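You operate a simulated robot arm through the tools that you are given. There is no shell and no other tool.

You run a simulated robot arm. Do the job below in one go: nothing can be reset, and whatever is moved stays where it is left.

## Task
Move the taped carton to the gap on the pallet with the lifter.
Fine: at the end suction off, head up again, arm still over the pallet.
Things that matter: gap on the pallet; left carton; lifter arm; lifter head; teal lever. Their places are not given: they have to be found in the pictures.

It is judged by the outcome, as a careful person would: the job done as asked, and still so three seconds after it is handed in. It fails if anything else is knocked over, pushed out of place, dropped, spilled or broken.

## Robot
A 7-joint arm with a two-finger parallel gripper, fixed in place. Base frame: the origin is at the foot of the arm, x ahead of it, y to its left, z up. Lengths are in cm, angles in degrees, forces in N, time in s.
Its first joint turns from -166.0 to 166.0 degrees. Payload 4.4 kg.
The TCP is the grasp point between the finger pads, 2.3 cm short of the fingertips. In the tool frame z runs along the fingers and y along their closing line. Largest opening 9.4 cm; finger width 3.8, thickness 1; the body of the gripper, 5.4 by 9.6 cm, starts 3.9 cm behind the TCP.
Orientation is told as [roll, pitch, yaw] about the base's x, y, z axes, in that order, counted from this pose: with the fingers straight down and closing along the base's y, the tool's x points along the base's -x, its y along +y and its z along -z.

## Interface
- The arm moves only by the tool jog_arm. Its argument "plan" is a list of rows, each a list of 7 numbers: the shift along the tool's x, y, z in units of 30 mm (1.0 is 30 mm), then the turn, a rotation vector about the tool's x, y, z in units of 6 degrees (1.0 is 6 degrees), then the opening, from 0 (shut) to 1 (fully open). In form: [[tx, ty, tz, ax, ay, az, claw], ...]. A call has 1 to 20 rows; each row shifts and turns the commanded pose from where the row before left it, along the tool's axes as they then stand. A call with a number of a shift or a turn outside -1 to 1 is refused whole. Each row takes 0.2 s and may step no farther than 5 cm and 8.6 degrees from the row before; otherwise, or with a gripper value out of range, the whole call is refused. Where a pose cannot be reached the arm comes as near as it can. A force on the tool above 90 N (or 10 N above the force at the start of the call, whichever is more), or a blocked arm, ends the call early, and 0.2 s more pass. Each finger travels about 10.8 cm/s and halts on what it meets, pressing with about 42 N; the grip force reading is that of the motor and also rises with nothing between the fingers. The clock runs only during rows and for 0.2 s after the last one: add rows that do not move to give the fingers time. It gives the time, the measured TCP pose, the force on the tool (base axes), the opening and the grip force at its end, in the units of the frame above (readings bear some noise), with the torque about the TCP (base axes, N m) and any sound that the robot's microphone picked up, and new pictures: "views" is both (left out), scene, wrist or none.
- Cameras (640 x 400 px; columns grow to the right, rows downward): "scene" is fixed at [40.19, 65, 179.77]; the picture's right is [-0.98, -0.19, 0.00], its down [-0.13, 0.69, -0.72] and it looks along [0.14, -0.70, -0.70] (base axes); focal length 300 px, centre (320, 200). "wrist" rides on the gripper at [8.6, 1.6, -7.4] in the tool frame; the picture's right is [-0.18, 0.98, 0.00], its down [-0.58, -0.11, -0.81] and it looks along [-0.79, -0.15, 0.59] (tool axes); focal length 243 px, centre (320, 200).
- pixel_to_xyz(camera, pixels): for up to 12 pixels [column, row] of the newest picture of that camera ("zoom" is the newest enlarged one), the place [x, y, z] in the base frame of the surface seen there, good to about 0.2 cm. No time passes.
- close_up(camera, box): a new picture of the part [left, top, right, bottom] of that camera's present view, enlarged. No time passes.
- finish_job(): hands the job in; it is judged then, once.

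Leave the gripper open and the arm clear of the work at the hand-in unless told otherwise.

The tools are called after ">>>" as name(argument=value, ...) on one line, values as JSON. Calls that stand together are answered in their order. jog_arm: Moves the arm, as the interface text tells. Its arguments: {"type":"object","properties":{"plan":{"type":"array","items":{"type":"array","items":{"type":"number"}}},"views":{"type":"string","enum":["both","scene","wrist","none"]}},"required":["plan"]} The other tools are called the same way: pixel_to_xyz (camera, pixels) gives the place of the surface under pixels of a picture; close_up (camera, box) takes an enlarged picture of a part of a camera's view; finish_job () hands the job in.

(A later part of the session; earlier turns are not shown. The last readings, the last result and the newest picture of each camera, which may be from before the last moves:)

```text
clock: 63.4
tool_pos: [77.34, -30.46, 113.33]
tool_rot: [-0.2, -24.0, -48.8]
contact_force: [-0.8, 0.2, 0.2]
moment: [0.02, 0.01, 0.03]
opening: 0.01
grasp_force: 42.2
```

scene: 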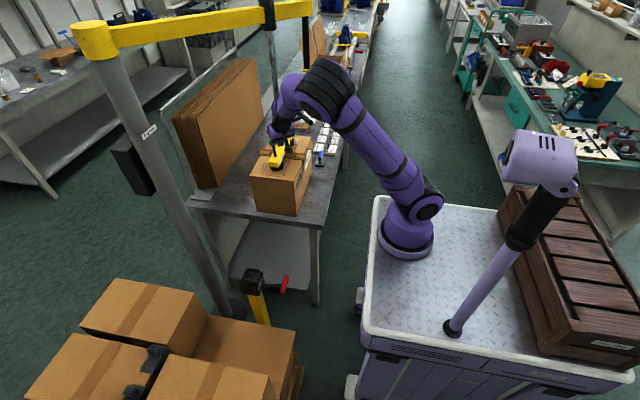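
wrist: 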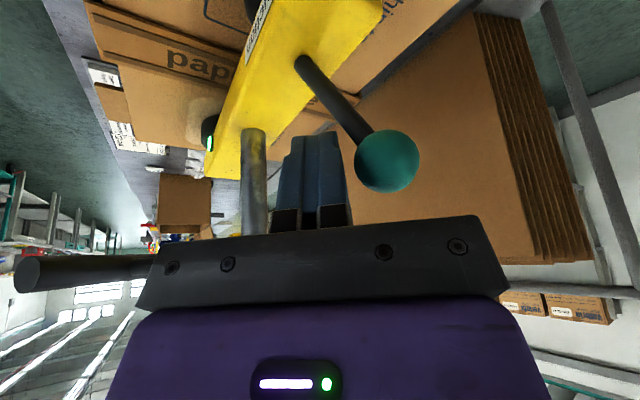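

The ball leans well inward now, at (387,160). I'll measure it.

>>> pixel_to_xyz(camera="wrist", pixels=[[387, 160], [345, 105], [305, 62], [360, 165]])

>>> jog_arm(plan=[[0, 0.333, 0, 0, 0, 0, 0]], views="wrist")

```text
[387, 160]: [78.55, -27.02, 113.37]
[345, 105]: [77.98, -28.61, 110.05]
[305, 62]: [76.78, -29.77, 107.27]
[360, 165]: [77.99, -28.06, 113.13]
```

```text
clock: 63.8
tool_pos: [77.84, -30.34, 113.38]
tool_rot: [-0.1, -23.9, -48.9]
contact_force: [-22.7, -18.0, -3.7]
moment: [-0.56, 0.62, 0.16]
opening: 0.0
grasp_force: 42.6
```

wrist: 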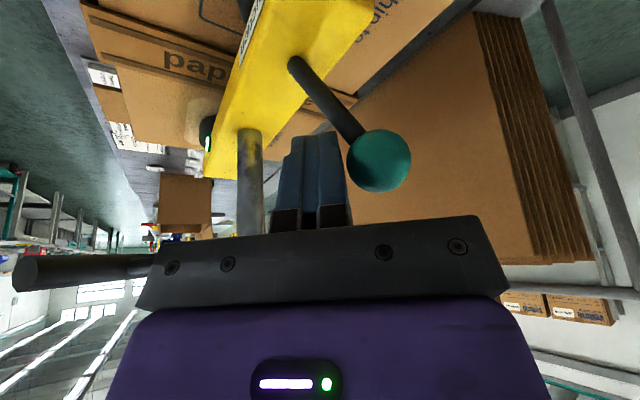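

The lever is at its stop, with 29 N of resistance and the stem tilted fully inward. I'll back the finger off and lift away, then re-grip the stem to test whether the carton is held.

>>> jog_arm(plan=[[0, -0.5, 0, 0, 0, 0, 0], [0, -0.6, 0, 0, 0, 0, 0], [0, -0.6, -0.2, 0, 0, 0, 0], [0.2, -0.3, -0.8, 0, 0, 0, 0], [0.2, 0, -1, 0, 0, 0, 0], [0.2, 0, -1, 0, 0, 0, 0], [0.2, 0, -1, 0, 0, 0, 0]], views="both")

>>> close_up(camera="scene", box=[240, 90, 330, 220])

```text
clock: 65.4
tool_pos: [68.89, -28.23, 123.34]
tool_rot: [-0.1, -23.9, -48.7]
contact_force: [0.8, -1.1, -0.7]
moment: [0.02, -0.01, 0.04]
opening: 0.0
grasp_force: 41.5
```

scene: 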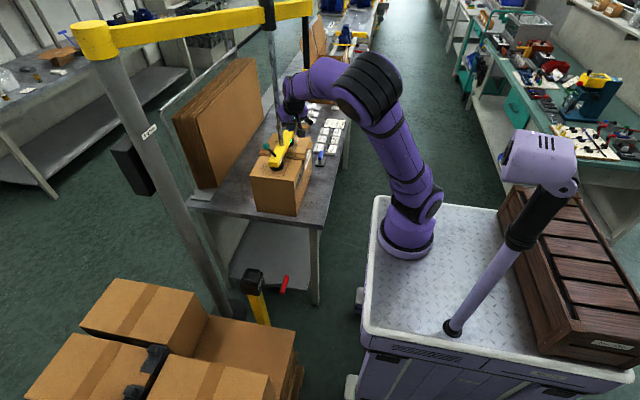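
wrist: 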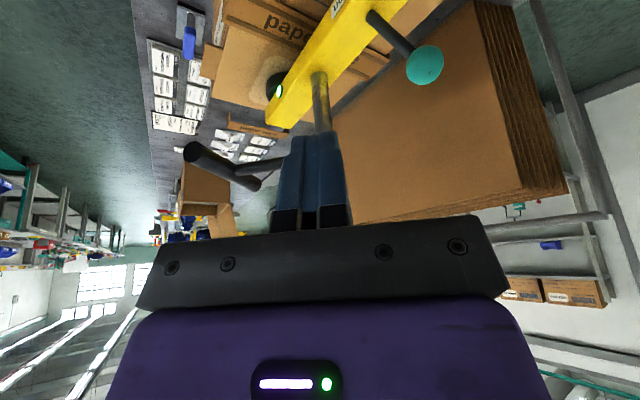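

```text
3.08 times, centred on (285, 155) of scene
```

zoom: 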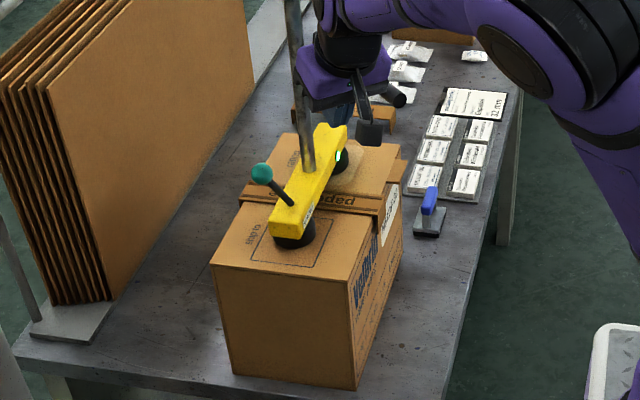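

A green light has come on at the head, beside the far cup, so the suction is working. I'll turn the tool back to the stem-gripping orientation.

>>> jog_arm(plan=[[0.5, -0.626, -0.224, 0, 0, 0, 0], [0.5, -0.626, -0.224, 0, 0, 0, 0], [0, 0, 0, 0, -1, 0, 0], [0, 0, 0, 0, -1, 0, 0], [0, 0, 0, 0, -1, 0, 0], [0, 0, 0, 0, -1, 0, 0], [0, 0, 0, 0, -1, 0, 0], [0, 0, 0, 0, -1, 0, 0], [0, 0, 0, 0, 0, 1, 0.5], [0, 0, 0, 0, 0, 1, 1], [0, 0, 0, 0, 0, 1, 1], [0, 0, 0, 0, 0, 1, 1], [0, 0, 0, 0, 0, 1, 1], [0, 0, 0, 0, 0, 1, 1], [0, 0, 0, 0, 0, 1, 1], [0, 0, 0, 0, 0, 1, 1], [0, 0, 0, 0, 0, 1, 1], [0, 0, 0, 0, 0, 1, 1], [0, 0, 0, 0, 0, 1, 1], [0, 0, 0, 0, 0, 1, 1]], views="none")

>>> jog_arm(plan=[[0, 0, 0, 0, 0, 1, 1], [0, 0, 0, 0, 0, 1, 1], [0, 0, 0, 0, 0, 1, 1]], views="both")

```text
clock: 69.6
tool_pos: [64.02, -28.27, 123.31]
tool_rot: [58.7, -15.5, -129.5]
contact_force: [0.2, 0.8, -0.1]
moment: [0.0, -0.02, -0.01]
opening: 9.39
grasp_force: 0.0
```

```text
clock: 70.4
tool_pos: [64.07, -28.29, 123.43]
tool_rot: [60.0, 0.0, -138.8]
contact_force: [-0.5, 0.3, 0.6]
moment: [0.01, 0.03, 0.03]
opening: 9.4
grasp_force: 0.1
```

scene: 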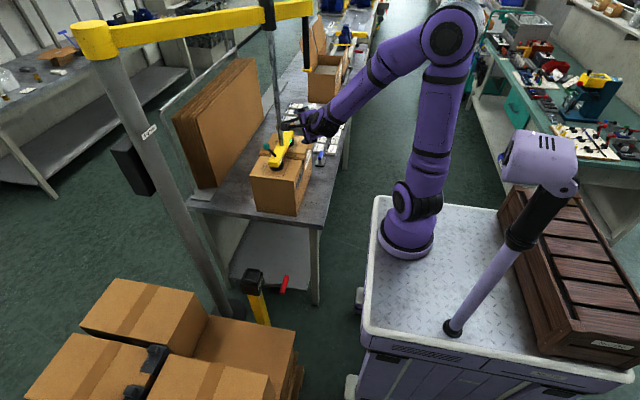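
wrist: 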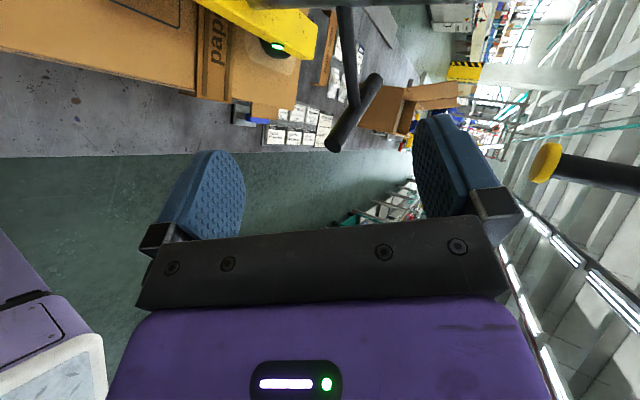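

Now I'll approach the stem at its lowered height, around (72.6, -42.6, 116.65), and close on it.

>>> jog_arm(plan=[[-0.337, 0.246, 0.832, 0, 0, 0, 1], [-0.337, 0.246, 0.832, 0, 0, 0, 1], [-0.337, 0.246, 0.832, 0, 0, 0, 1], [0, 0.009, 0.84, 0, 0, 0, 1], [0, 0.009, 0.84, 0, 0, 0, 1], [0, 0.009, 0.84, 0, 0, 0, 1], [0, 0.009, 0.84, 0, 0, 0, 1], [0, 0, 0, 0, 0, 0, 1]], views="both")

```text
clock: 72.2
tool_pos: [72.64, -42.49, 116.39]
tool_rot: [60.0, -0.1, -138.7]
contact_force: [0.2, 0.6, 0.6]
moment: [0.02, -0.06, -0.02]
opening: 9.41
grasp_force: 0.0
```

scene: 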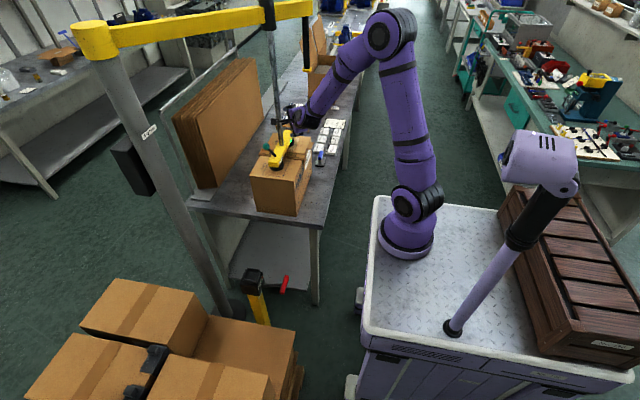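
wrist: 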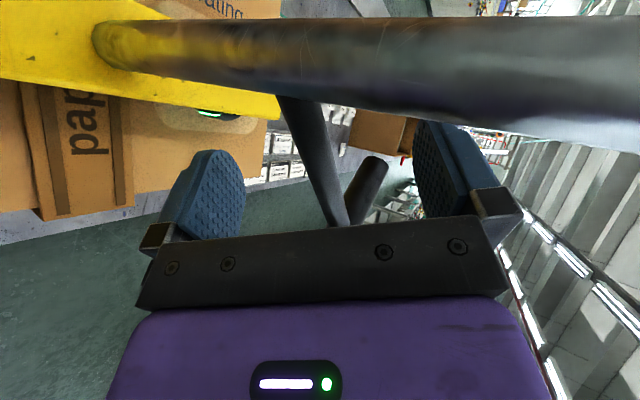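

The stem is again between the fingers. I'll close on it and raise by 1 cm to feel the load.

>>> jog_arm(plan=[[0, 0, 0, 0, 0, 0, 0.4], [0, 0, 0, 0, 0, 0, 0], [0, 0, 0, 0, 0, 0, 0], [0, 0, 0, 0, 0, 0, 0], [0, 0.144, -0.083, 0, 0, 0, 0], [0, 0.144, -0.083, 0, 0, 0, 0], [0, 0, 0, 0, 0, 0, 0]], views="both")

>>> close_up(camera="scene", box=[240, 90, 330, 220])

```text
clock: 73.8
tool_pos: [72.62, -42.54, 117.51]
tool_rot: [59.9, -0.1, -138.7]
contact_force: [-5.0, 0.0, -2.9]
moment: [-0.42, 0.71, 2.17]
opening: 1.46
grasp_force: 45.0
```

scene: 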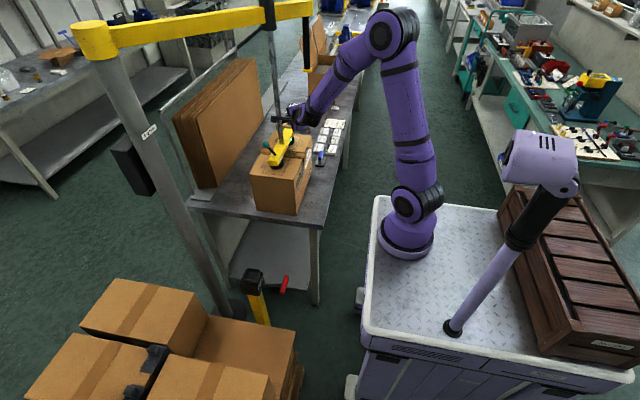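
wrist: 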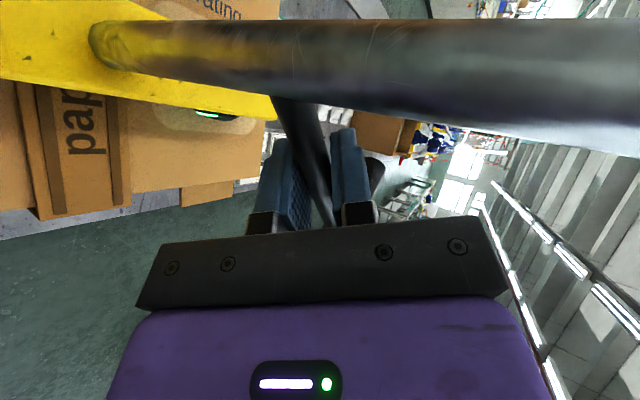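

```text
3.08 times, centred on (285, 155) of scene
```

zoom: 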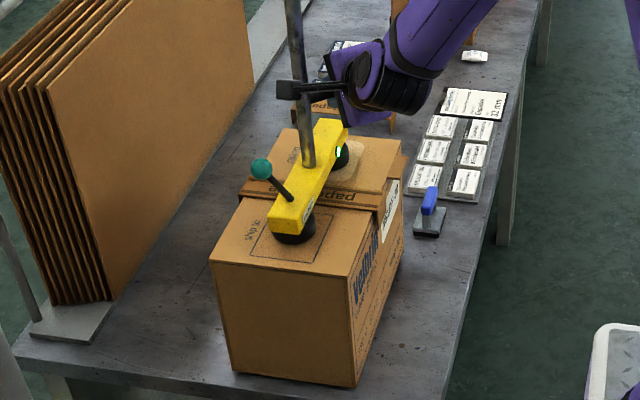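

The vertical force is only about -3 N. I'll check whether the carton itself rose by measuring its top and bottom edges.

>>> pixel_to_xyz(camera="zoom", pixels=[[225, 258], [330, 255], [290, 375], [352, 378], [235, 365], [375, 155]])

>>> jog_arm(plan=[[0, 0.2, -0.115, 0, 0, 0, 0], [0, 0.2, -0.115, 0, 0, 0, 0], [0, 0.2, -0.115, 0, 0, 0, 0], [0, 0, 0, 0, 0, 0, 0]], views="both")

>>> close_up(camera="scene", box=[240, 90, 330, 220])

```text
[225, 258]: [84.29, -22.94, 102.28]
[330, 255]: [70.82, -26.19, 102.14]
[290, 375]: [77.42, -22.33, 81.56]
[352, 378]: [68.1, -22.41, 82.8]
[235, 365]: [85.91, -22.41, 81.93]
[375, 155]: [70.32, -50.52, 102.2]
```

```text
clock: 74.8
tool_pos: [72.65, -42.49, 119.8]
tool_rot: [60.1, -0.1, -138.6]
contact_force: [4.7, 5.3, 2.3]
moment: [-0.94, 1.0, 1.19]
opening: 1.46
grasp_force: 45.8
```

scene: 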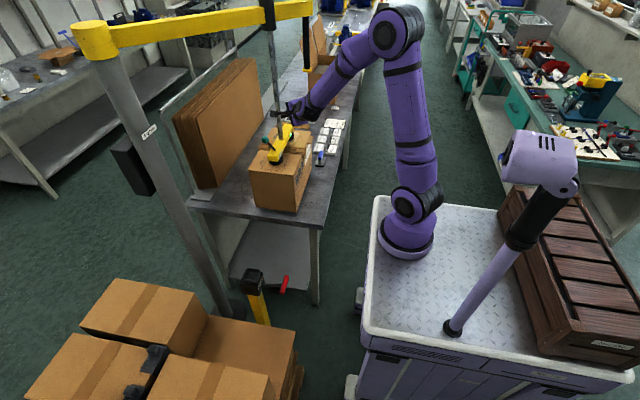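
wrist: 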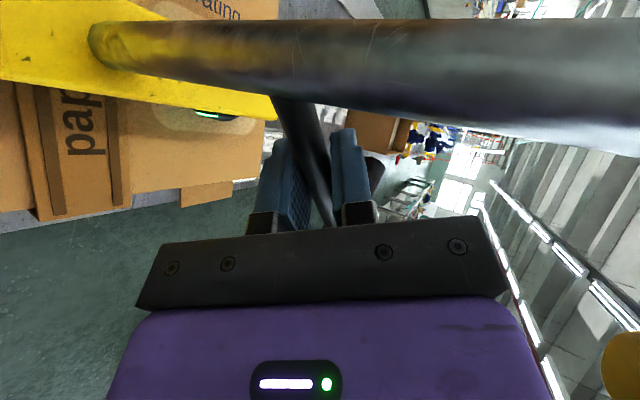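

```text
3.08 times, centred on (285, 155) of scene
```

zoom: 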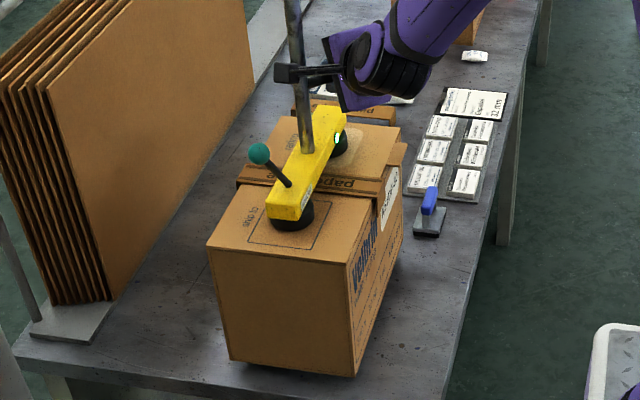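

The carton has risen with the head: its top is now about 3 cm higher and the load is balanced. I'll raise the head back to its original height.

>>> jog_arm(plan=[[0, 0.2743, -0.1583, 0, 0, 0, 0], [0, 0.2743, -0.1583, 0, 0, 0, 0], [0, 0.2743, -0.1583, 0, 0, 0, 0], [0, 0.2743, -0.1583, 0, 0, 0, 0], [0, 0.2743, -0.1583, 0, 0, 0, 0], [0, 0.2743, -0.1583, 0, 0, 0, 0], [0, 0, 0, 0, 0, 0, 0]], views="both")

>>> close_up(camera="scene", box=[240, 90, 330, 220])

```text
clock: 76.4
tool_pos: [72.6, -42.56, 125.4]
tool_rot: [60.2, -0.1, -138.5]
contact_force: [7.3, 5.8, 4.1]
moment: [-1.1, 1.05, 0.87]
opening: 1.48
grasp_force: 44.7
```

scene: 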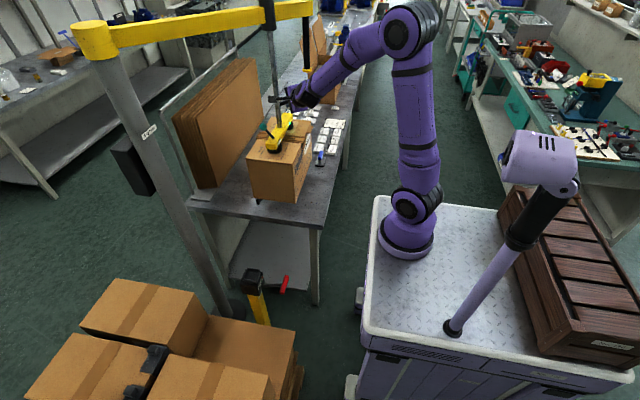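
wrist: 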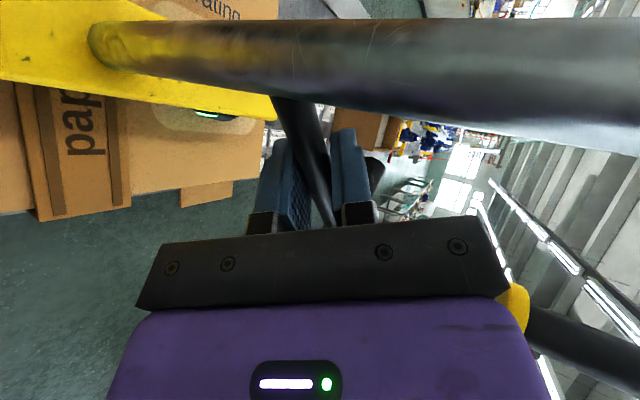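

```text
3.08 times, centred on (285, 155) of scene
```

zoom: 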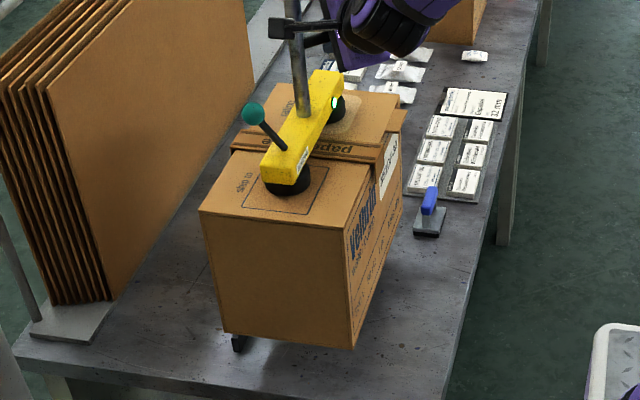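

The carton is well clear of the bench. I notice a small dark thing just under its near left edge at (257,202), so I'll take a closer look before swinging.

>>> close_up(camera="scene", box=[235, 170, 305, 215])

>>> pixel_to_xyz(camera="scene", pixels=[[258, 200], [259, 202], [258, 196], [265, 202], [290, 200], [255, 210], [247, 185], [286, 203]])

```text
8.89 times, centred on (270, 192) of scene
```

zoom: 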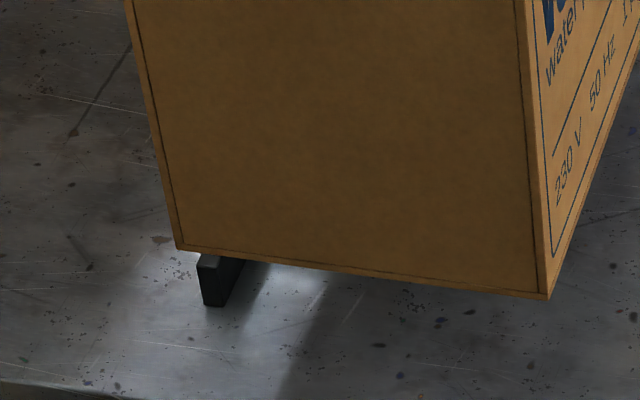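

```text
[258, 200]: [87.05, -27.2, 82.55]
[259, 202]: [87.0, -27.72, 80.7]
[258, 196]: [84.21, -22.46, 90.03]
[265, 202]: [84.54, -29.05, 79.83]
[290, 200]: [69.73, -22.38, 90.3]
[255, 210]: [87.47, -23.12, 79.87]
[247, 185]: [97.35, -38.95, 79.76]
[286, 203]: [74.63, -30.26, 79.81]
```

That is a fixed locating bar on the bench beside the carton's place, at x≈87 with its top at 82.6, and it is clear of the carton. The lifter carries the load by itself, since the force on the tool is about 4 N upward. I'll open the fingers and see that the head stays up.

>>> jog_arm(plan=[[0, 0, 0, 0, 0, 0, 0.25], [0, 0, 0, 0, 0, 0, 0.25]], views="scene")

>>> close_up(camera="scene", box=[240, 90, 330, 220])

```text
clock: 77.0
tool_pos: [72.63, -42.59, 125.38]
tool_rot: [60.0, 0.0, -138.7]
contact_force: [-0.4, -0.6, -0.4]
moment: [0.0, -0.01, 0.01]
opening: 2.34
grasp_force: 0.1
```

scene: 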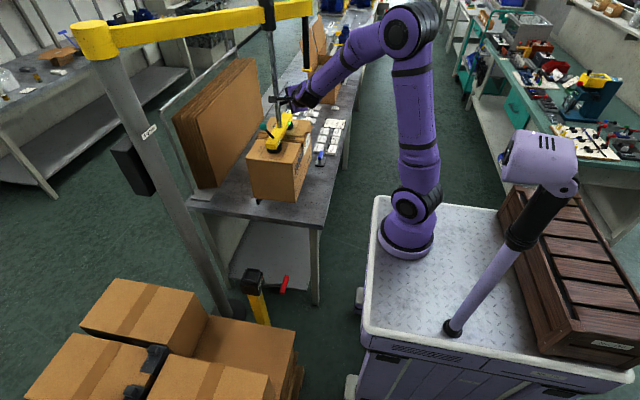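

```text
3.08 times, centred on (285, 155) of scene
```

zoom: 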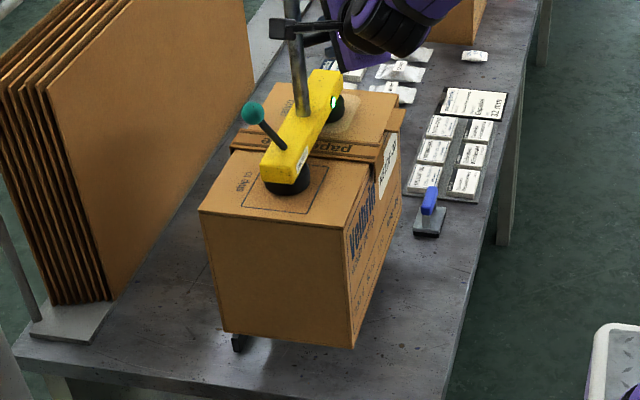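

The head stays up with the load. I'll open fully, back off and roll the tool level for the jib tube.

>>> jog_arm(plan=[[0, 0, 0, 0, 0, 0, 1], [0, 0, 0, 0, 0, 0, 1], [0, 0, 0, 0, 0, 0, 1], [0, 0, -0.8, 0, 0, 0, 1], [0, 0, -1, 0, 0, 0, 1], [0, 0, -1, 0, 0, 0, 1], [0, 0, -1, 0, 0, 0, 1], [0, 0, -1, 0, 0, 0, 1]], views="none")

>>> jog_arm(plan=[[0, 0, 0, 0, 0, -1, 1], [0, 0, 0, 0, 0, -1, 1], [0, 0, 0, 0, 0, -1, 1], [0, 0, 0, 0, 0, -1, 1], [0, 0, 0, 0, 0, -1, 1], [0, 0, 0, 0, 0, -1, 1], [0, 0, 0, 0, 0, -1, 1], [0, 0, 0, 0, 0, -1, 1], [0, 0, 0, 0, 0, -1, 1], [0, 0, 0, 0, 0, -1, 1], [0, 0, 0, 0, 0, -1, 1], [0, 0, 0, 0, 0, -1, 1], [0, 0, 0, 0, 0, -1, 1], [0, 0, 0, 0, 0, -1, 1], [0, 0, 0, 0, 0, -1, 1]], views="both")

```text
clock: 78.8
tool_pos: [64.45, -33.3, 132.59]
tool_rot: [59.9, -0.2, -138.7]
contact_force: [0.9, -0.3, -0.8]
moment: [0.0, 0.02, 0.0]
opening: 9.4
grasp_force: 0.0
```

```text
clock: 82.0
tool_pos: [64.52, -33.44, 132.44]
tool_rot: [-0.3, -60.0, -48.3]
contact_force: [0.1, -0.3, -0.3]
moment: [0.0, -0.01, 0.0]
opening: 9.35
grasp_force: 0.1
```

scene: 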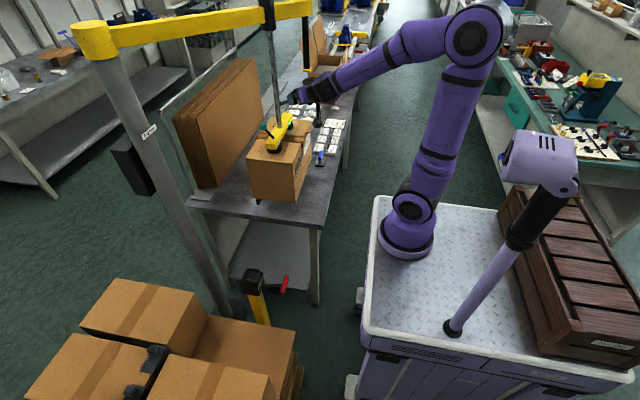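
wrist: 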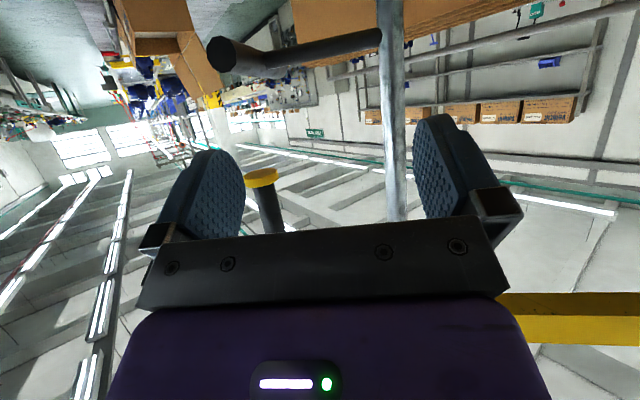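

I'll move back to the spot in front of the tube, around (57.8, -38.8, 144), and check the alignment.

>>> jog_arm(plan=[[-0.652, -0.572, -0.412, 0, 0, 0, 1], [-0.652, -0.572, -0.412, 0, 0, 0, 1], [-0.652, -0.572, -0.412, 0, 0, 0, 1], [-0.652, -0.572, -0.412, 0, 0, 0, 1], [-0.652, -0.572, -0.412, 0, 0, 0, 1]], views="wrist")

>>> pixel_to_xyz(camera="wrist", pixels=[[330, 80], [333, 110], [338, 150], [342, 190]])

```text
clock: 83.2
tool_pos: [57.61, -38.54, 144.22]
tool_rot: [-0.4, -59.9, -48.3]
contact_force: [0.2, 0.9, 0.2]
moment: [-0.01, 0.0, -0.02]
opening: 9.4
grasp_force: 0.0
```

wrist: 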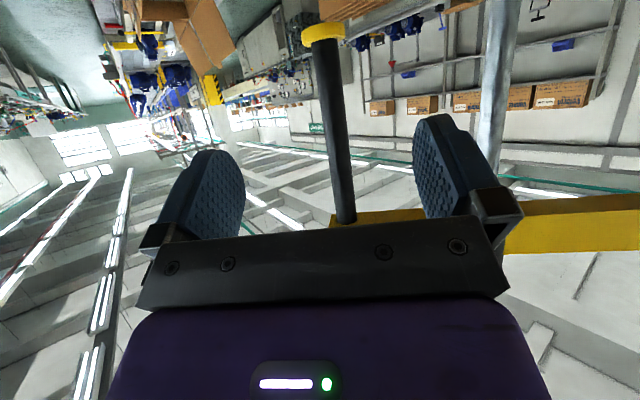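

```text
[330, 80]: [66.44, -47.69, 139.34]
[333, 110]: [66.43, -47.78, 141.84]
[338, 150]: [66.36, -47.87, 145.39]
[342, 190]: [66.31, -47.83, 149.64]
```

The tube is in the same place as before, with its centre at about (67.2, -48.8). I'll move in and grip it.

>>> jog_arm(plan=[[-0.468, 0.023, 0.811, 0, 0, 0, 1], [-0.468, 0.023, 0.811, 0, 0, 0, 1], [-0.468, 0.023, 0.811, 0, 0, 0, 1], [-0.468, 0.023, 0.811, 0, 0, 0, 1], [-0.468, 0.023, 0.811, 0, 0, 0, 1], [0, 0, 0, 0, 0, 0, 1], [0, 0, 0, 0, 0, 0, 0.4], [0, 0, 0, 0, 0, 0, 0], [0, 0, 0, 0, 0, 0, 0], [0, 0, 0, 0, 0, 0, 0]], views="both")

```text
clock: 85.4
tool_pos: [67.17, -48.86, 143.92]
tool_rot: [-0.1, -60.0, -48.6]
contact_force: [-2.4, -2.6, -1.1]
moment: [-0.2, -0.65, -0.12]
opening: 2.4
grasp_force: 45.3
```

scene: 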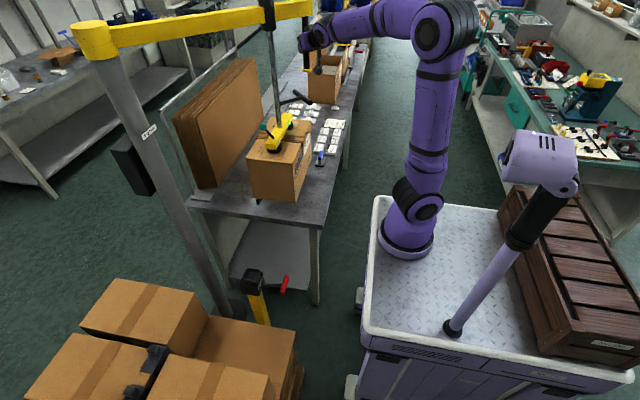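
wrist: 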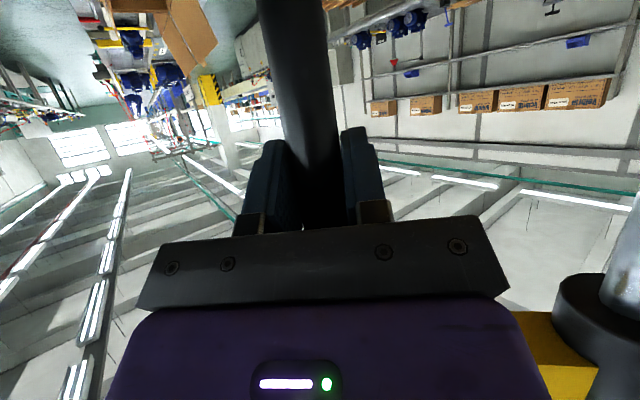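

The tube is gripped and the forces are small. The carton's bottom is at about z=89, above everything on the way; the ratchet is at about 82 and the bench bar at 82.6. I'll swing back slowly.

>>> jog_arm(plan=[[0.145, -0.0127, -0.2515, 0.082, 0, 0.047, 0], [0.29, -0.023, -0.503, 0.163, 0, 0.094, 0], [0.29, -0.018, -0.503, 0.163, 0, 0.094, 0], [0.29, -0.013, -0.503, 0.163, 0, 0.094, 0], [0.29, -0.008, -0.503, 0.163, 0, 0.094, 0], [0.29, -0.004, -0.503, 0.163, 0, 0.094, 0], [0.29, 0.001, -0.503, 0.163, 0, 0.094, 0], [0.29, 0.006, -0.503, 0.163, 0, 0.094, 0], [0.29, 0.011, -0.503, 0.163, 0, 0.094, 0], [0.29, 0.016, -0.503, 0.163, 0, 0.094, 0], [0.29, 0.02, -0.503, 0.163, 0, 0.094, 0]], views="both")

```text
clock: 87.8
tool_pos: [56.44, -34.14, 143.98]
tool_rot: [-0.2, -60.1, -60.3]
contact_force: [0.2, -0.8, -30.5]
moment: [1.46, -0.91, 0.33]
opening: 2.4
grasp_force: 45.0
```

scene: 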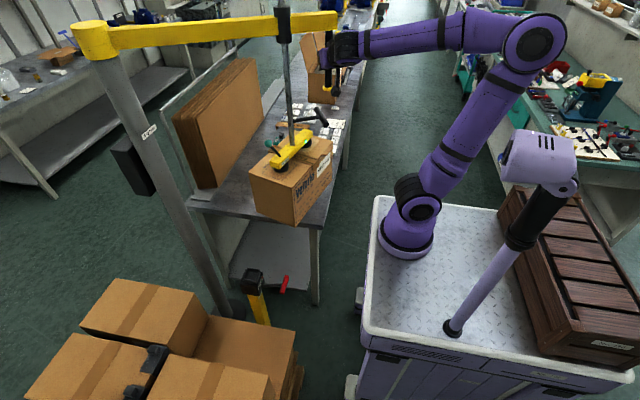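
wrist: 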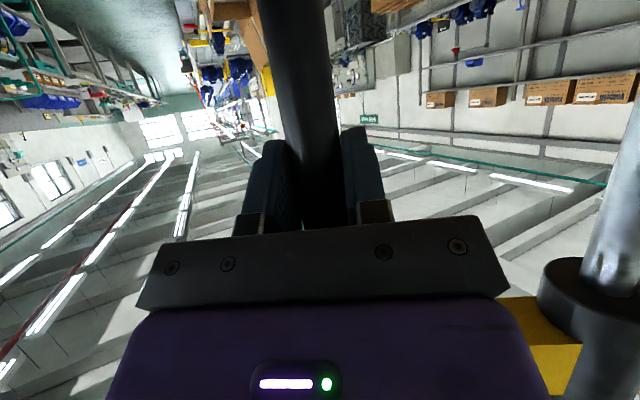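

The carton swings along nicely. The -30 N vertical force is grip twist again, so I'll loosen and re-grip in place before continuing.

>>> jog_arm(plan=[[0, 0, 0, 0, 0, 0, 0.38], [0, 0, 0, 0, 0, 0, 0.38], [0, 0, 0, 0, 0, 0, 0], [0, 0, 0, 0, 0, 0, 0]], views="none")

```text
clock: 88.8
tool_pos: [56.24, -34.21, 144.14]
tool_rot: [-0.1, -60.1, -60.2]
contact_force: [5.0, 1.4, 10.9]
moment: [-0.17, -0.5, -0.13]
opening: 2.39
grasp_force: 44.9
```

Re-gripped with little force. I'll continue the swing and include a re-grip at the end of this stretch.

>>> jog_arm(plan=[[0.148, 0.014, -0.257, 0.084, 0, 0.048, 0], [0.297, 0.031, -0.514, 0.168, 0, 0.097, 0], [0.297, 0.036, -0.514, 0.168, 0, 0.097, 0], [0.296, 0.041, -0.513, 0.168, 0, 0.097, 0], [0.296, 0.046, -0.513, 0.168, 0, 0.097, 0], [0.296, 0.051, -0.513, 0.168, 0, 0.097, 0], [0.296, 0.056, -0.512, 0.168, 0, 0.097, 0], [0.295, 0.061, -0.512, 0.168, 0, 0.097, 0], [0.295, 0.066, -0.512, 0.168, 0, 0.097, 0], [0.148, 0.036, -0.256, 0.084, 0, 0.048, 0], [0, 0, 0, 0, 0, 0, 0], [0, 0, 0, 0, 0, 0, 0.38], [0, 0, 0, 0, 0, 0, 0.38], [0, 0, 0, 0, 0, 0, 0], [0, 0, 0, 0, 0, 0, 0]], views="both")

```text
clock: 92.0
tool_pos: [50.64, -19.16, 144.03]
tool_rot: [-0.2, -59.9, -71.1]
contact_force: [-40.4, -9.8, -20.6]
moment: [0.16, -0.81, -0.36]
opening: 2.4
grasp_force: 45.1
```

scene: 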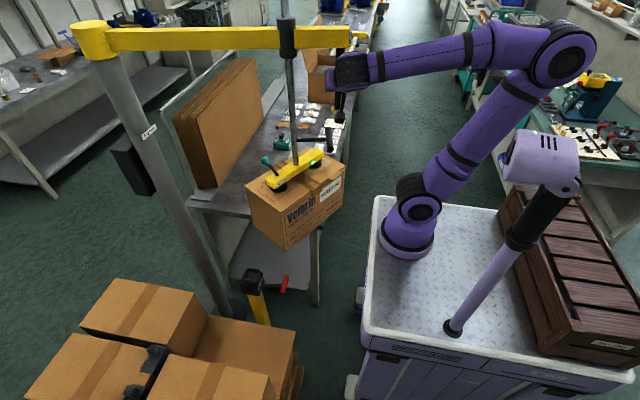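
wrist: 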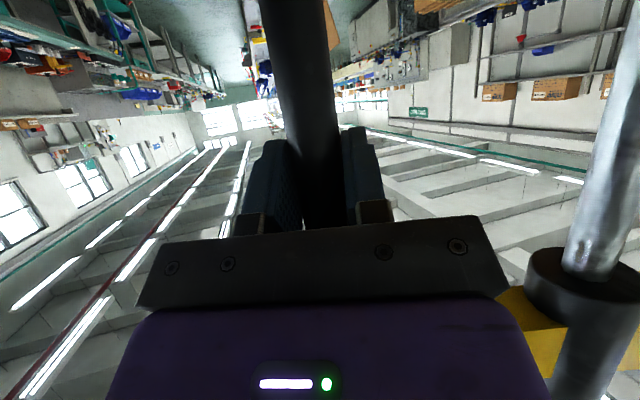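

There is a sideways pull of 40 N because the tool sits about 1 cm inside the tube's true arc. I'll shift 0.9 cm outward to relieve it.

>>> jog_arm(plan=[[0, -0.15, 0, 0, 0, 0, 0], [0, -0.15, 0, 0, 0, 0, 0], [0, 0, 0, 0, 0, 0, 0]], views="none")

```text
clock: 92.8
tool_pos: [50.62, -19.16, 144.04]
tool_rot: [-0.2, -60.1, -70.2]
contact_force: [49.7, 11.5, -13.2]
moment: [1.55, -0.4, 0.17]
opening: 2.37
grasp_force: 44.5
```

That was a little too much; the stiffness is about 100 N/cm. I'll shift back 0.5 cm.

>>> jog_arm(plan=[[0, 0.16, 0, 0, 0, 0, 0], [0, 0, 0, 0, 0, 0, 0]], views="none")

```text
clock: 93.4
tool_pos: [50.69, -19.32, 143.94]
tool_rot: [-0.4, -60.0, -70.7]
contact_force: [25.9, 5.5, -14.6]
moment: [-0.68, -1.44, -0.24]
opening: 2.4
grasp_force: 44.8
```

I'll continue the arc from here, with a small correction in the first row and smooth steps.

>>> jog_arm(plan=[[0, 0.08, 0, 0, 0, 0, 0], [0.296, 0.072, -0.513, 0.114, 0, 0.066, 0], [0.2955, 0.08, -0.512, 0.114, 0, 0.066, 0], [0.2948, 0.089, -0.511, 0.114, 0, 0.066, 0], [0.2941, 0.098, -0.509, 0.114, 0, 0.066, 0], [0.2934, 0.107, -0.508, 0.114, 0, 0.066, 0], [0.2925, 0.116, -0.507, 0.114, 0, 0.066, 0], [0.2916, 0.125, -0.505, 0.114, 0, 0.066, 0], [0.2907, 0.133, -0.503, 0.114, 0, 0.066, 0], [0, 0, 0, 0, 0, 0, 0]], views="scene")

```text
clock: 95.6
tool_pos: [49.06, -5.14, 144.1]
tool_rot: [-0.1, -60.1, -77.2]
contact_force: [-38.2, -0.5, -29.1]
moment: [-0.01, -0.33, -0.08]
opening: 2.38
grasp_force: 45.0
```

scene: 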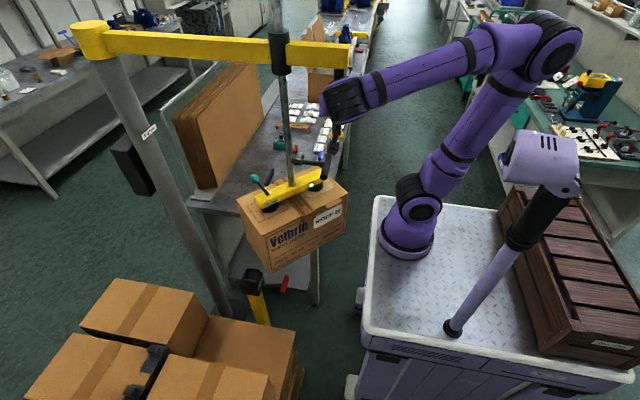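

Half-way again, with the carton hanging clear of the bench edge and the cart. I'll loosen, correct 0.4 cm outward and re-grip.

>>> jog_arm(plan=[[0, 0, 0, 0, 0, 0, 0.38], [0, -0.12, 0, 0, 0, 0, 0.38], [0, 0, 0, 0, 0, 0, 0.38], [0, 0, 0, 0, 0, 0, 0], [0, 0, 0, 0, 0, 0, 0]], views="wrist")

```text
clock: 96.8
tool_pos: [49.04, -5.13, 144.17]
tool_rot: [0.0, -60.0, -77.3]
contact_force: [15.4, 0.2, 9.3]
moment: [0.09, -0.3, 0.26]
opening: 2.38
grasp_force: 44.7
```

wrist: 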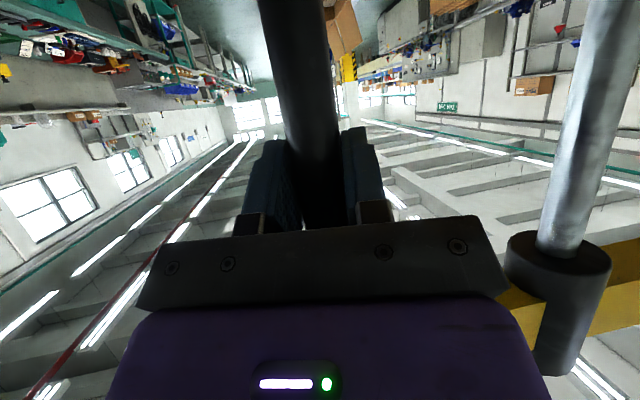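

Now the second half of the swing towards the pallet, starting with 9 steps of about 1.7°.

>>> jog_arm(plan=[[0.293, 0.141, -0.507, -0.173, 0, -0.1, 0], [0.289, 0.17, -0.501, -0.173, 0, -0.1, 0], [0.284, 0.198, -0.493, -0.173, 0, -0.1, 0], [0.279, 0.227, -0.483, -0.173, 0, -0.1, 0], [0.273, 0.254, -0.473, -0.173, 0, -0.1, 0], [0.266, 0.281, -0.461, -0.173, 0, -0.1, 0], [0.259, 0.307, -0.449, -0.173, 0, -0.1, 0], [0.251, 0.333, -0.435, -0.173, 0, -0.1, 0], [0.242, 0.357, -0.42, -0.173, 0, -0.1, 0], [0, 0, 0, 0, 0, 0, 0]], views="both")

```text
clock: 99.0
tool_pos: [50.89, 11.08, 143.93]
tool_rot: [-0.1, -60.0, -66.4]
contact_force: [7.5, -1.3, 27.6]
moment: [0.38, 0.12, 0.15]
opening: 2.38
grasp_force: 45.3
```

scene: 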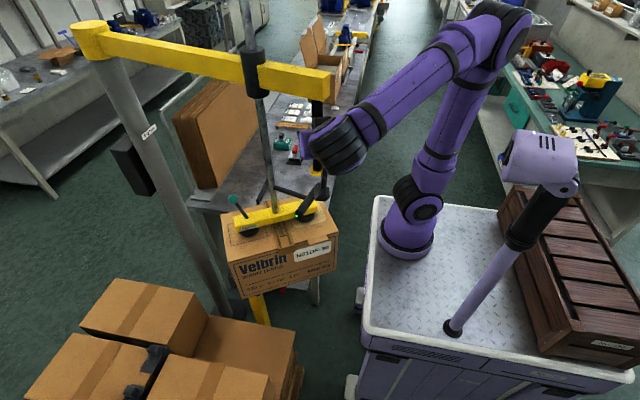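
wrist: 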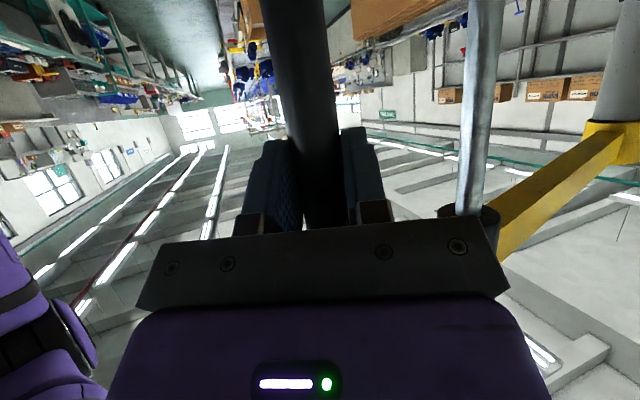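

Good tracking. I'll re-grip to relax the vertical twist and then continue with the next 9 steps. The carton's bottom is well above the ratchet post.

>>> jog_arm(plan=[[0, 0, 0, 0, 0, 0, 0.38], [0, 0, 0, 0, 0, 0, 0.38], [0, 0, 0, 0, 0, 0, 0], [0, 0, 0, 0, 0, 0, 0], [0.233, 0.381, -0.404, -0.173, 0, -0.1, 0], [0.223, 0.404, -0.387, -0.173, 0, -0.1, 0], [0.213, 0.426, -0.369, -0.173, 0, -0.1, 0], [0.202, 0.447, -0.35, -0.173, 0, -0.1, 0], [0.191, 0.466, -0.33, -0.173, 0, -0.1, 0], [0.179, 0.485, -0.31, -0.173, 0, -0.1, 0], [0.167, 0.502, -0.288, -0.173, 0, -0.1, 0], [0.154, 0.518, -0.266, -0.173, 0, -0.1, 0], [0.141, 0.533, -0.244, -0.173, 0, -0.1, 0], [0, 0, 0, 0, 0, 0, 0]], views="both")

```text
clock: 102.0
tool_pos: [57.09, 26.02, 144.13]
tool_rot: [-0.2, -60.0, -55.5]
contact_force: [-0.3, 1.0, 3.0]
moment: [0.11, -0.23, 0.15]
opening: 2.36
grasp_force: 44.9
```

scene: 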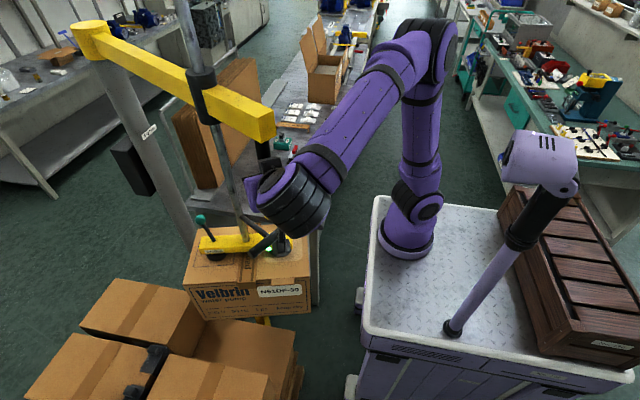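
wrist: 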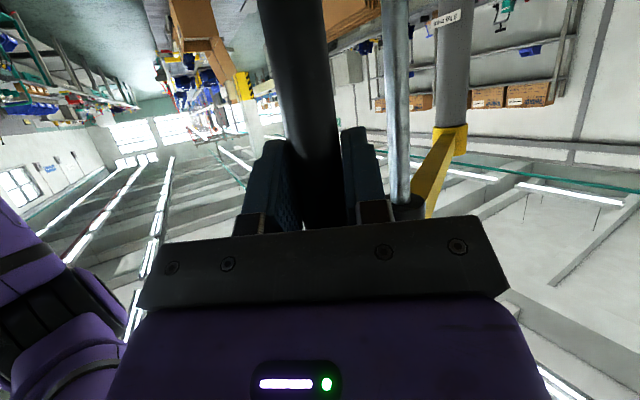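

Nearly there: the jib is at about 150°. Before the last 15° I'll measure the gap's walls exactly from the scene picture.

>>> close_up(camera="scene", box=[120, 270, 320, 400])

>>> pixel_to_xyz(camera="scene", pixels=[[204, 317], [170, 351], [190, 332], [175, 357], [220, 367], [265, 378], [190, 350], [230, 362], [262, 372], [230, 330], [280, 345], [285, 390]])

```text
3.08 times, centred on (220, 335) of scene
```

zoom: 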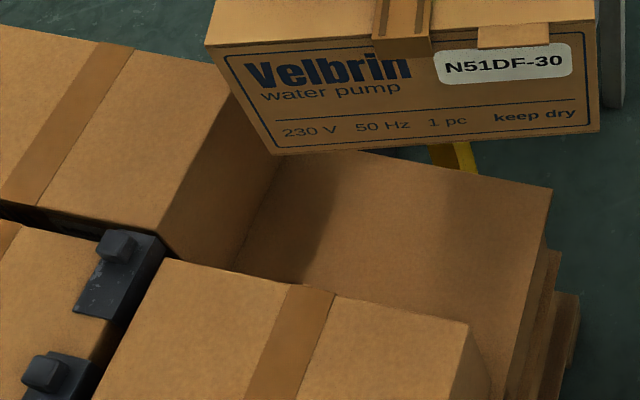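

```text
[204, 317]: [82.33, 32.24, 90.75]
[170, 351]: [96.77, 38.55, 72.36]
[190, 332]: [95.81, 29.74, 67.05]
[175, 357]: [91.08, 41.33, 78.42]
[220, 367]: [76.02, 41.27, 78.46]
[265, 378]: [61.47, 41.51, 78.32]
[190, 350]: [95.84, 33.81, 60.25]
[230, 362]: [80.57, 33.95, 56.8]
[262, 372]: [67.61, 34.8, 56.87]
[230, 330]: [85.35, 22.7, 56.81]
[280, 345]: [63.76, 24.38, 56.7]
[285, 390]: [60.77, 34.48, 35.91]
```

The gap's walls are carton A's face at x=95.8 and carton C's face at y≈41.2, with the floor at z=56.8. At 135° the carton should sit at about x 62–94, y 20–38.5, which fits. I'll finish the swing to about 134.5°.

>>> jog_arm(plan=[[0.131, 0.565, -0.228, -0.173, 0, -0.1, 0], [0.117, 0.578, -0.203, -0.173, 0, -0.1, 0], [0.102, 0.589, -0.178, -0.173, 0, -0.1, 0], [0.088, 0.598, -0.152, -0.173, 0, -0.1, 0], [0.072, 0.607, -0.126, -0.173, 0, -0.1, 0], [0.058, 0.613, -0.099, -0.173, 0, -0.1, 0], [0.042, 0.618, -0.073, -0.173, 0, -0.1, 0], [0.014, 0.311, -0.023, -0.086, 0, -0.05, 0], [0, 0, 0, 0, 0, 0, 0]], views="both")

```text
clock: 104.0
tool_pos: [65.55, 37.24, 144.06]
tool_rot: [-0.2, -60.0, -46.6]
contact_force: [3.2, -0.9, 6.2]
moment: [-0.09, -0.86, 0.17]
opening: 2.38
grasp_force: 45.2
```

scene: 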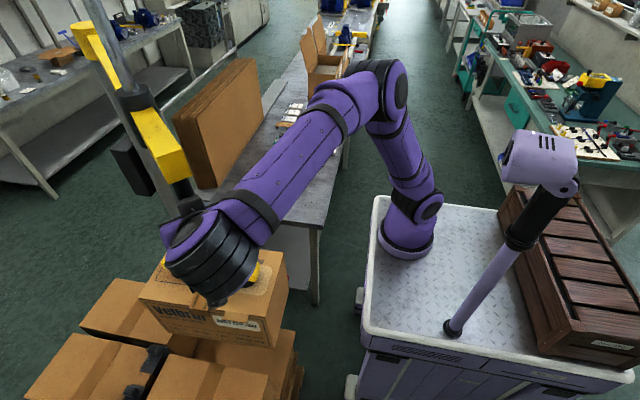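
wrist: 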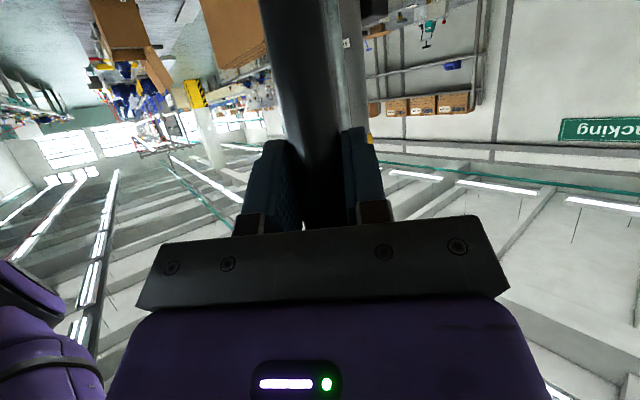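

About 2.4° remain. I'll do them and then measure the carton's corners.

>>> jog_arm(plan=[[0.008, 0.3, -0.014, 0, 0, 0, 0], [0.006, 0.3, -0.01, 0, 0, 0, 0], [0.003, 0.25, -0.005, 0, 0, 0, 0], [0, 0, 0, 0, 0, 0, 0]], views="scene")

>>> close_up(camera="scene", box=[100, 240, 320, 400])

```text
clock: 105.0
tool_pos: [67.08, 38.9, 143.99]
tool_rot: [-0.2, -60.0, -46.5]
contact_force: [-6.0, -10.2, 3.2]
moment: [0.63, -0.29, -0.2]
opening: 2.4
grasp_force: 44.8
```

scene: 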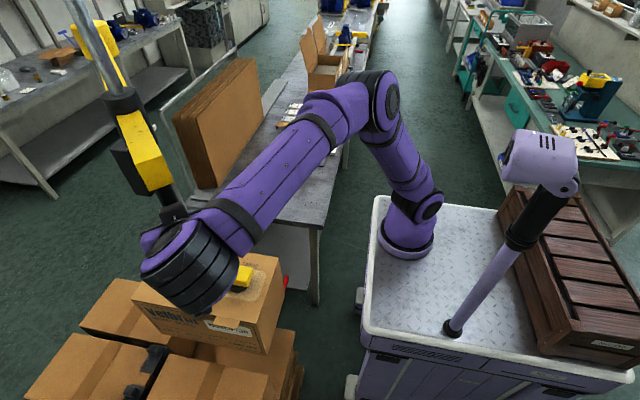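

```text
2.50 times, centred on (210, 320) of scene
```

zoom: 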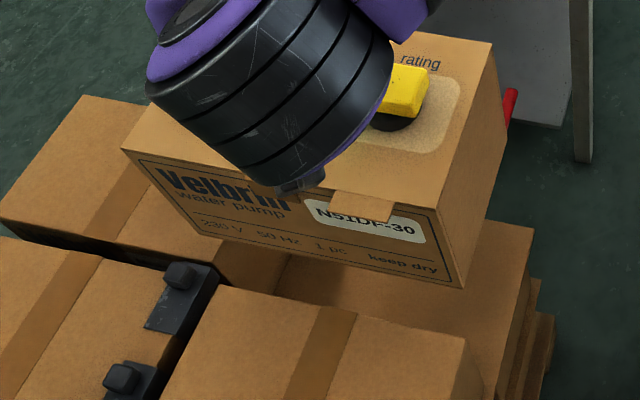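

The carton hangs over the gap. I'll measure its corners to compare with the gap's walls.

>>> pixel_to_xyz(camera="zoom", pixels=[[127, 153], [200, 232], [461, 284], [436, 210], [490, 48], [300, 250], [466, 250], [500, 150], [430, 190], [120, 250], [420, 320], [240, 285]])

```text
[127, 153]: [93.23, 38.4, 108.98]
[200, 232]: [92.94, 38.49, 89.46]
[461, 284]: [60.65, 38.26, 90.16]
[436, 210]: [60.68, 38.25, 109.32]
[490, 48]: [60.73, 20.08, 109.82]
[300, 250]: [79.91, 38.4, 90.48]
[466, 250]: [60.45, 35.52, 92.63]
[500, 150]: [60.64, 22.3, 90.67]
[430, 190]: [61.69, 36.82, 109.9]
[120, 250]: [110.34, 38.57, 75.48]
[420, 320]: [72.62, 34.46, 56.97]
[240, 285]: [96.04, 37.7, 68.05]
```

The carton is square to the pallet within 0.4°, at x 60.6–93.1 and y 20.0–38.4. There is about 2.7 cm to both neighbours, and it is flush with the outer edge. One degree more would centre it better in the gap, so I'll add that.

>>> jog_arm(plan=[[0, 0.18, 0, 0, 0, 0, 0], [0, 0.2, 0, 0, 0, 0, 0], [0, 0, 0, 0, 0, 0, 0], [0, 0, 0, 0, 0, 0, 0]], views="scene")

>>> close_up(camera="scene", box=[100, 240, 320, 400])

>>> pixel_to_xyz(camera="zoom", pixels=[[127, 153], [200, 232], [455, 284], [436, 214], [486, 50], [300, 252], [430, 276], [220, 236]])

```text
clock: 105.5
tool_pos: [67.04, 38.92, 143.98]
tool_rot: [-1.3, -60.0, -46.3]
contact_force: [-43.8, -55.2, -15.4]
moment: [1.59, -1.4, -0.04]
opening: 2.43
grasp_force: 45.1
stopped in row 2: the force on the tool passed its limit at 99 N (the readings are from after the stop); the commanded pose is now the measured one
```

scene: 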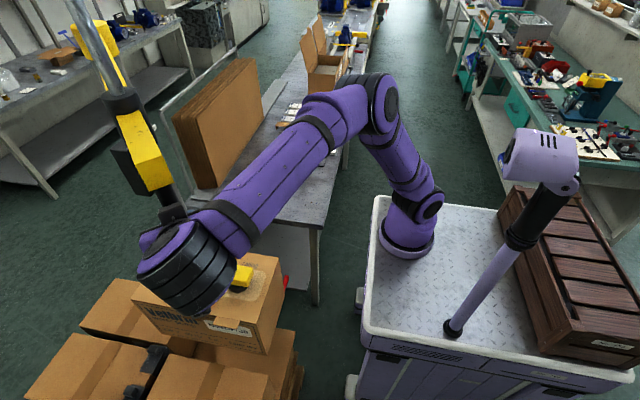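

```text
2.50 times, centred on (210, 320) of scene
```

zoom: 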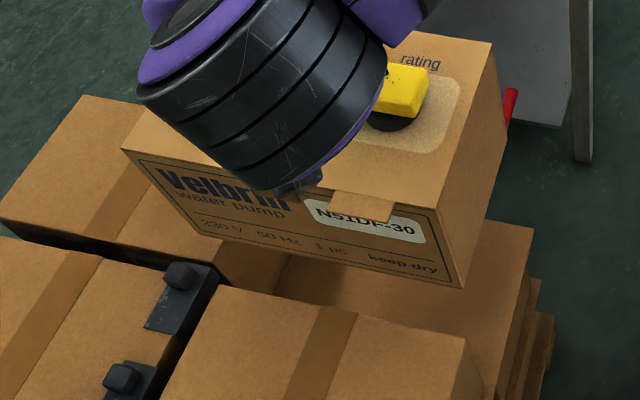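

```text
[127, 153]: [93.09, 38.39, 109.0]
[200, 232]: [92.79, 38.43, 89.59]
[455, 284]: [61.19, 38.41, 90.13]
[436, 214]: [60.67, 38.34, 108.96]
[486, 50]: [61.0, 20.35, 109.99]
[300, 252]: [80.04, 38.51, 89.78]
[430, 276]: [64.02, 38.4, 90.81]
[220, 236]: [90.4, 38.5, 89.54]
```

The jib has a hard stop at 135°, which is the intended place over the gap. The carton stayed at x 60.6–93.1, y 20–38.4. I'll release the tube and back straight off.

>>> jog_arm(plan=[[0, 0, 0, 0, 0, 0, 0.5], [0, 0, 0, 0, 0, 0, 1], [0, 0, 0, 0, 0, 0, 1], [0.467, 0, -0.808, 0, 0, 0, 1], [0.467, 0, -0.808, 0, 0, 0, 1], [0.467, 0, -0.808, 0, 0, 0, 1], [0.467, 0, -0.808, 0, 0, 0, 1], [0.467, 0, -0.808, 0, 0, 0, 1]], views="both")

```text
clock: 107.3
tool_pos: [58.15, 49.58, 143.94]
tool_rot: [-1.2, -59.9, -46.1]
contact_force: [0.7, -0.3, -0.4]
moment: [0.07, 0.04, 0.0]
opening: 9.4
grasp_force: 0.0
```

scene: 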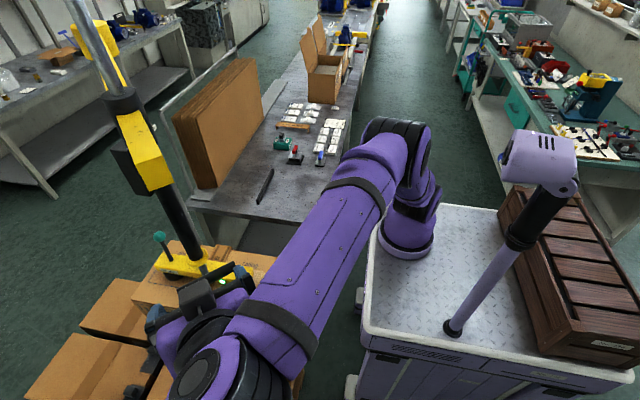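
wrist: 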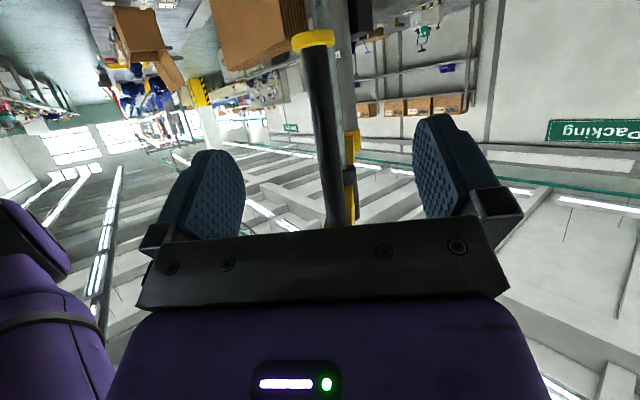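

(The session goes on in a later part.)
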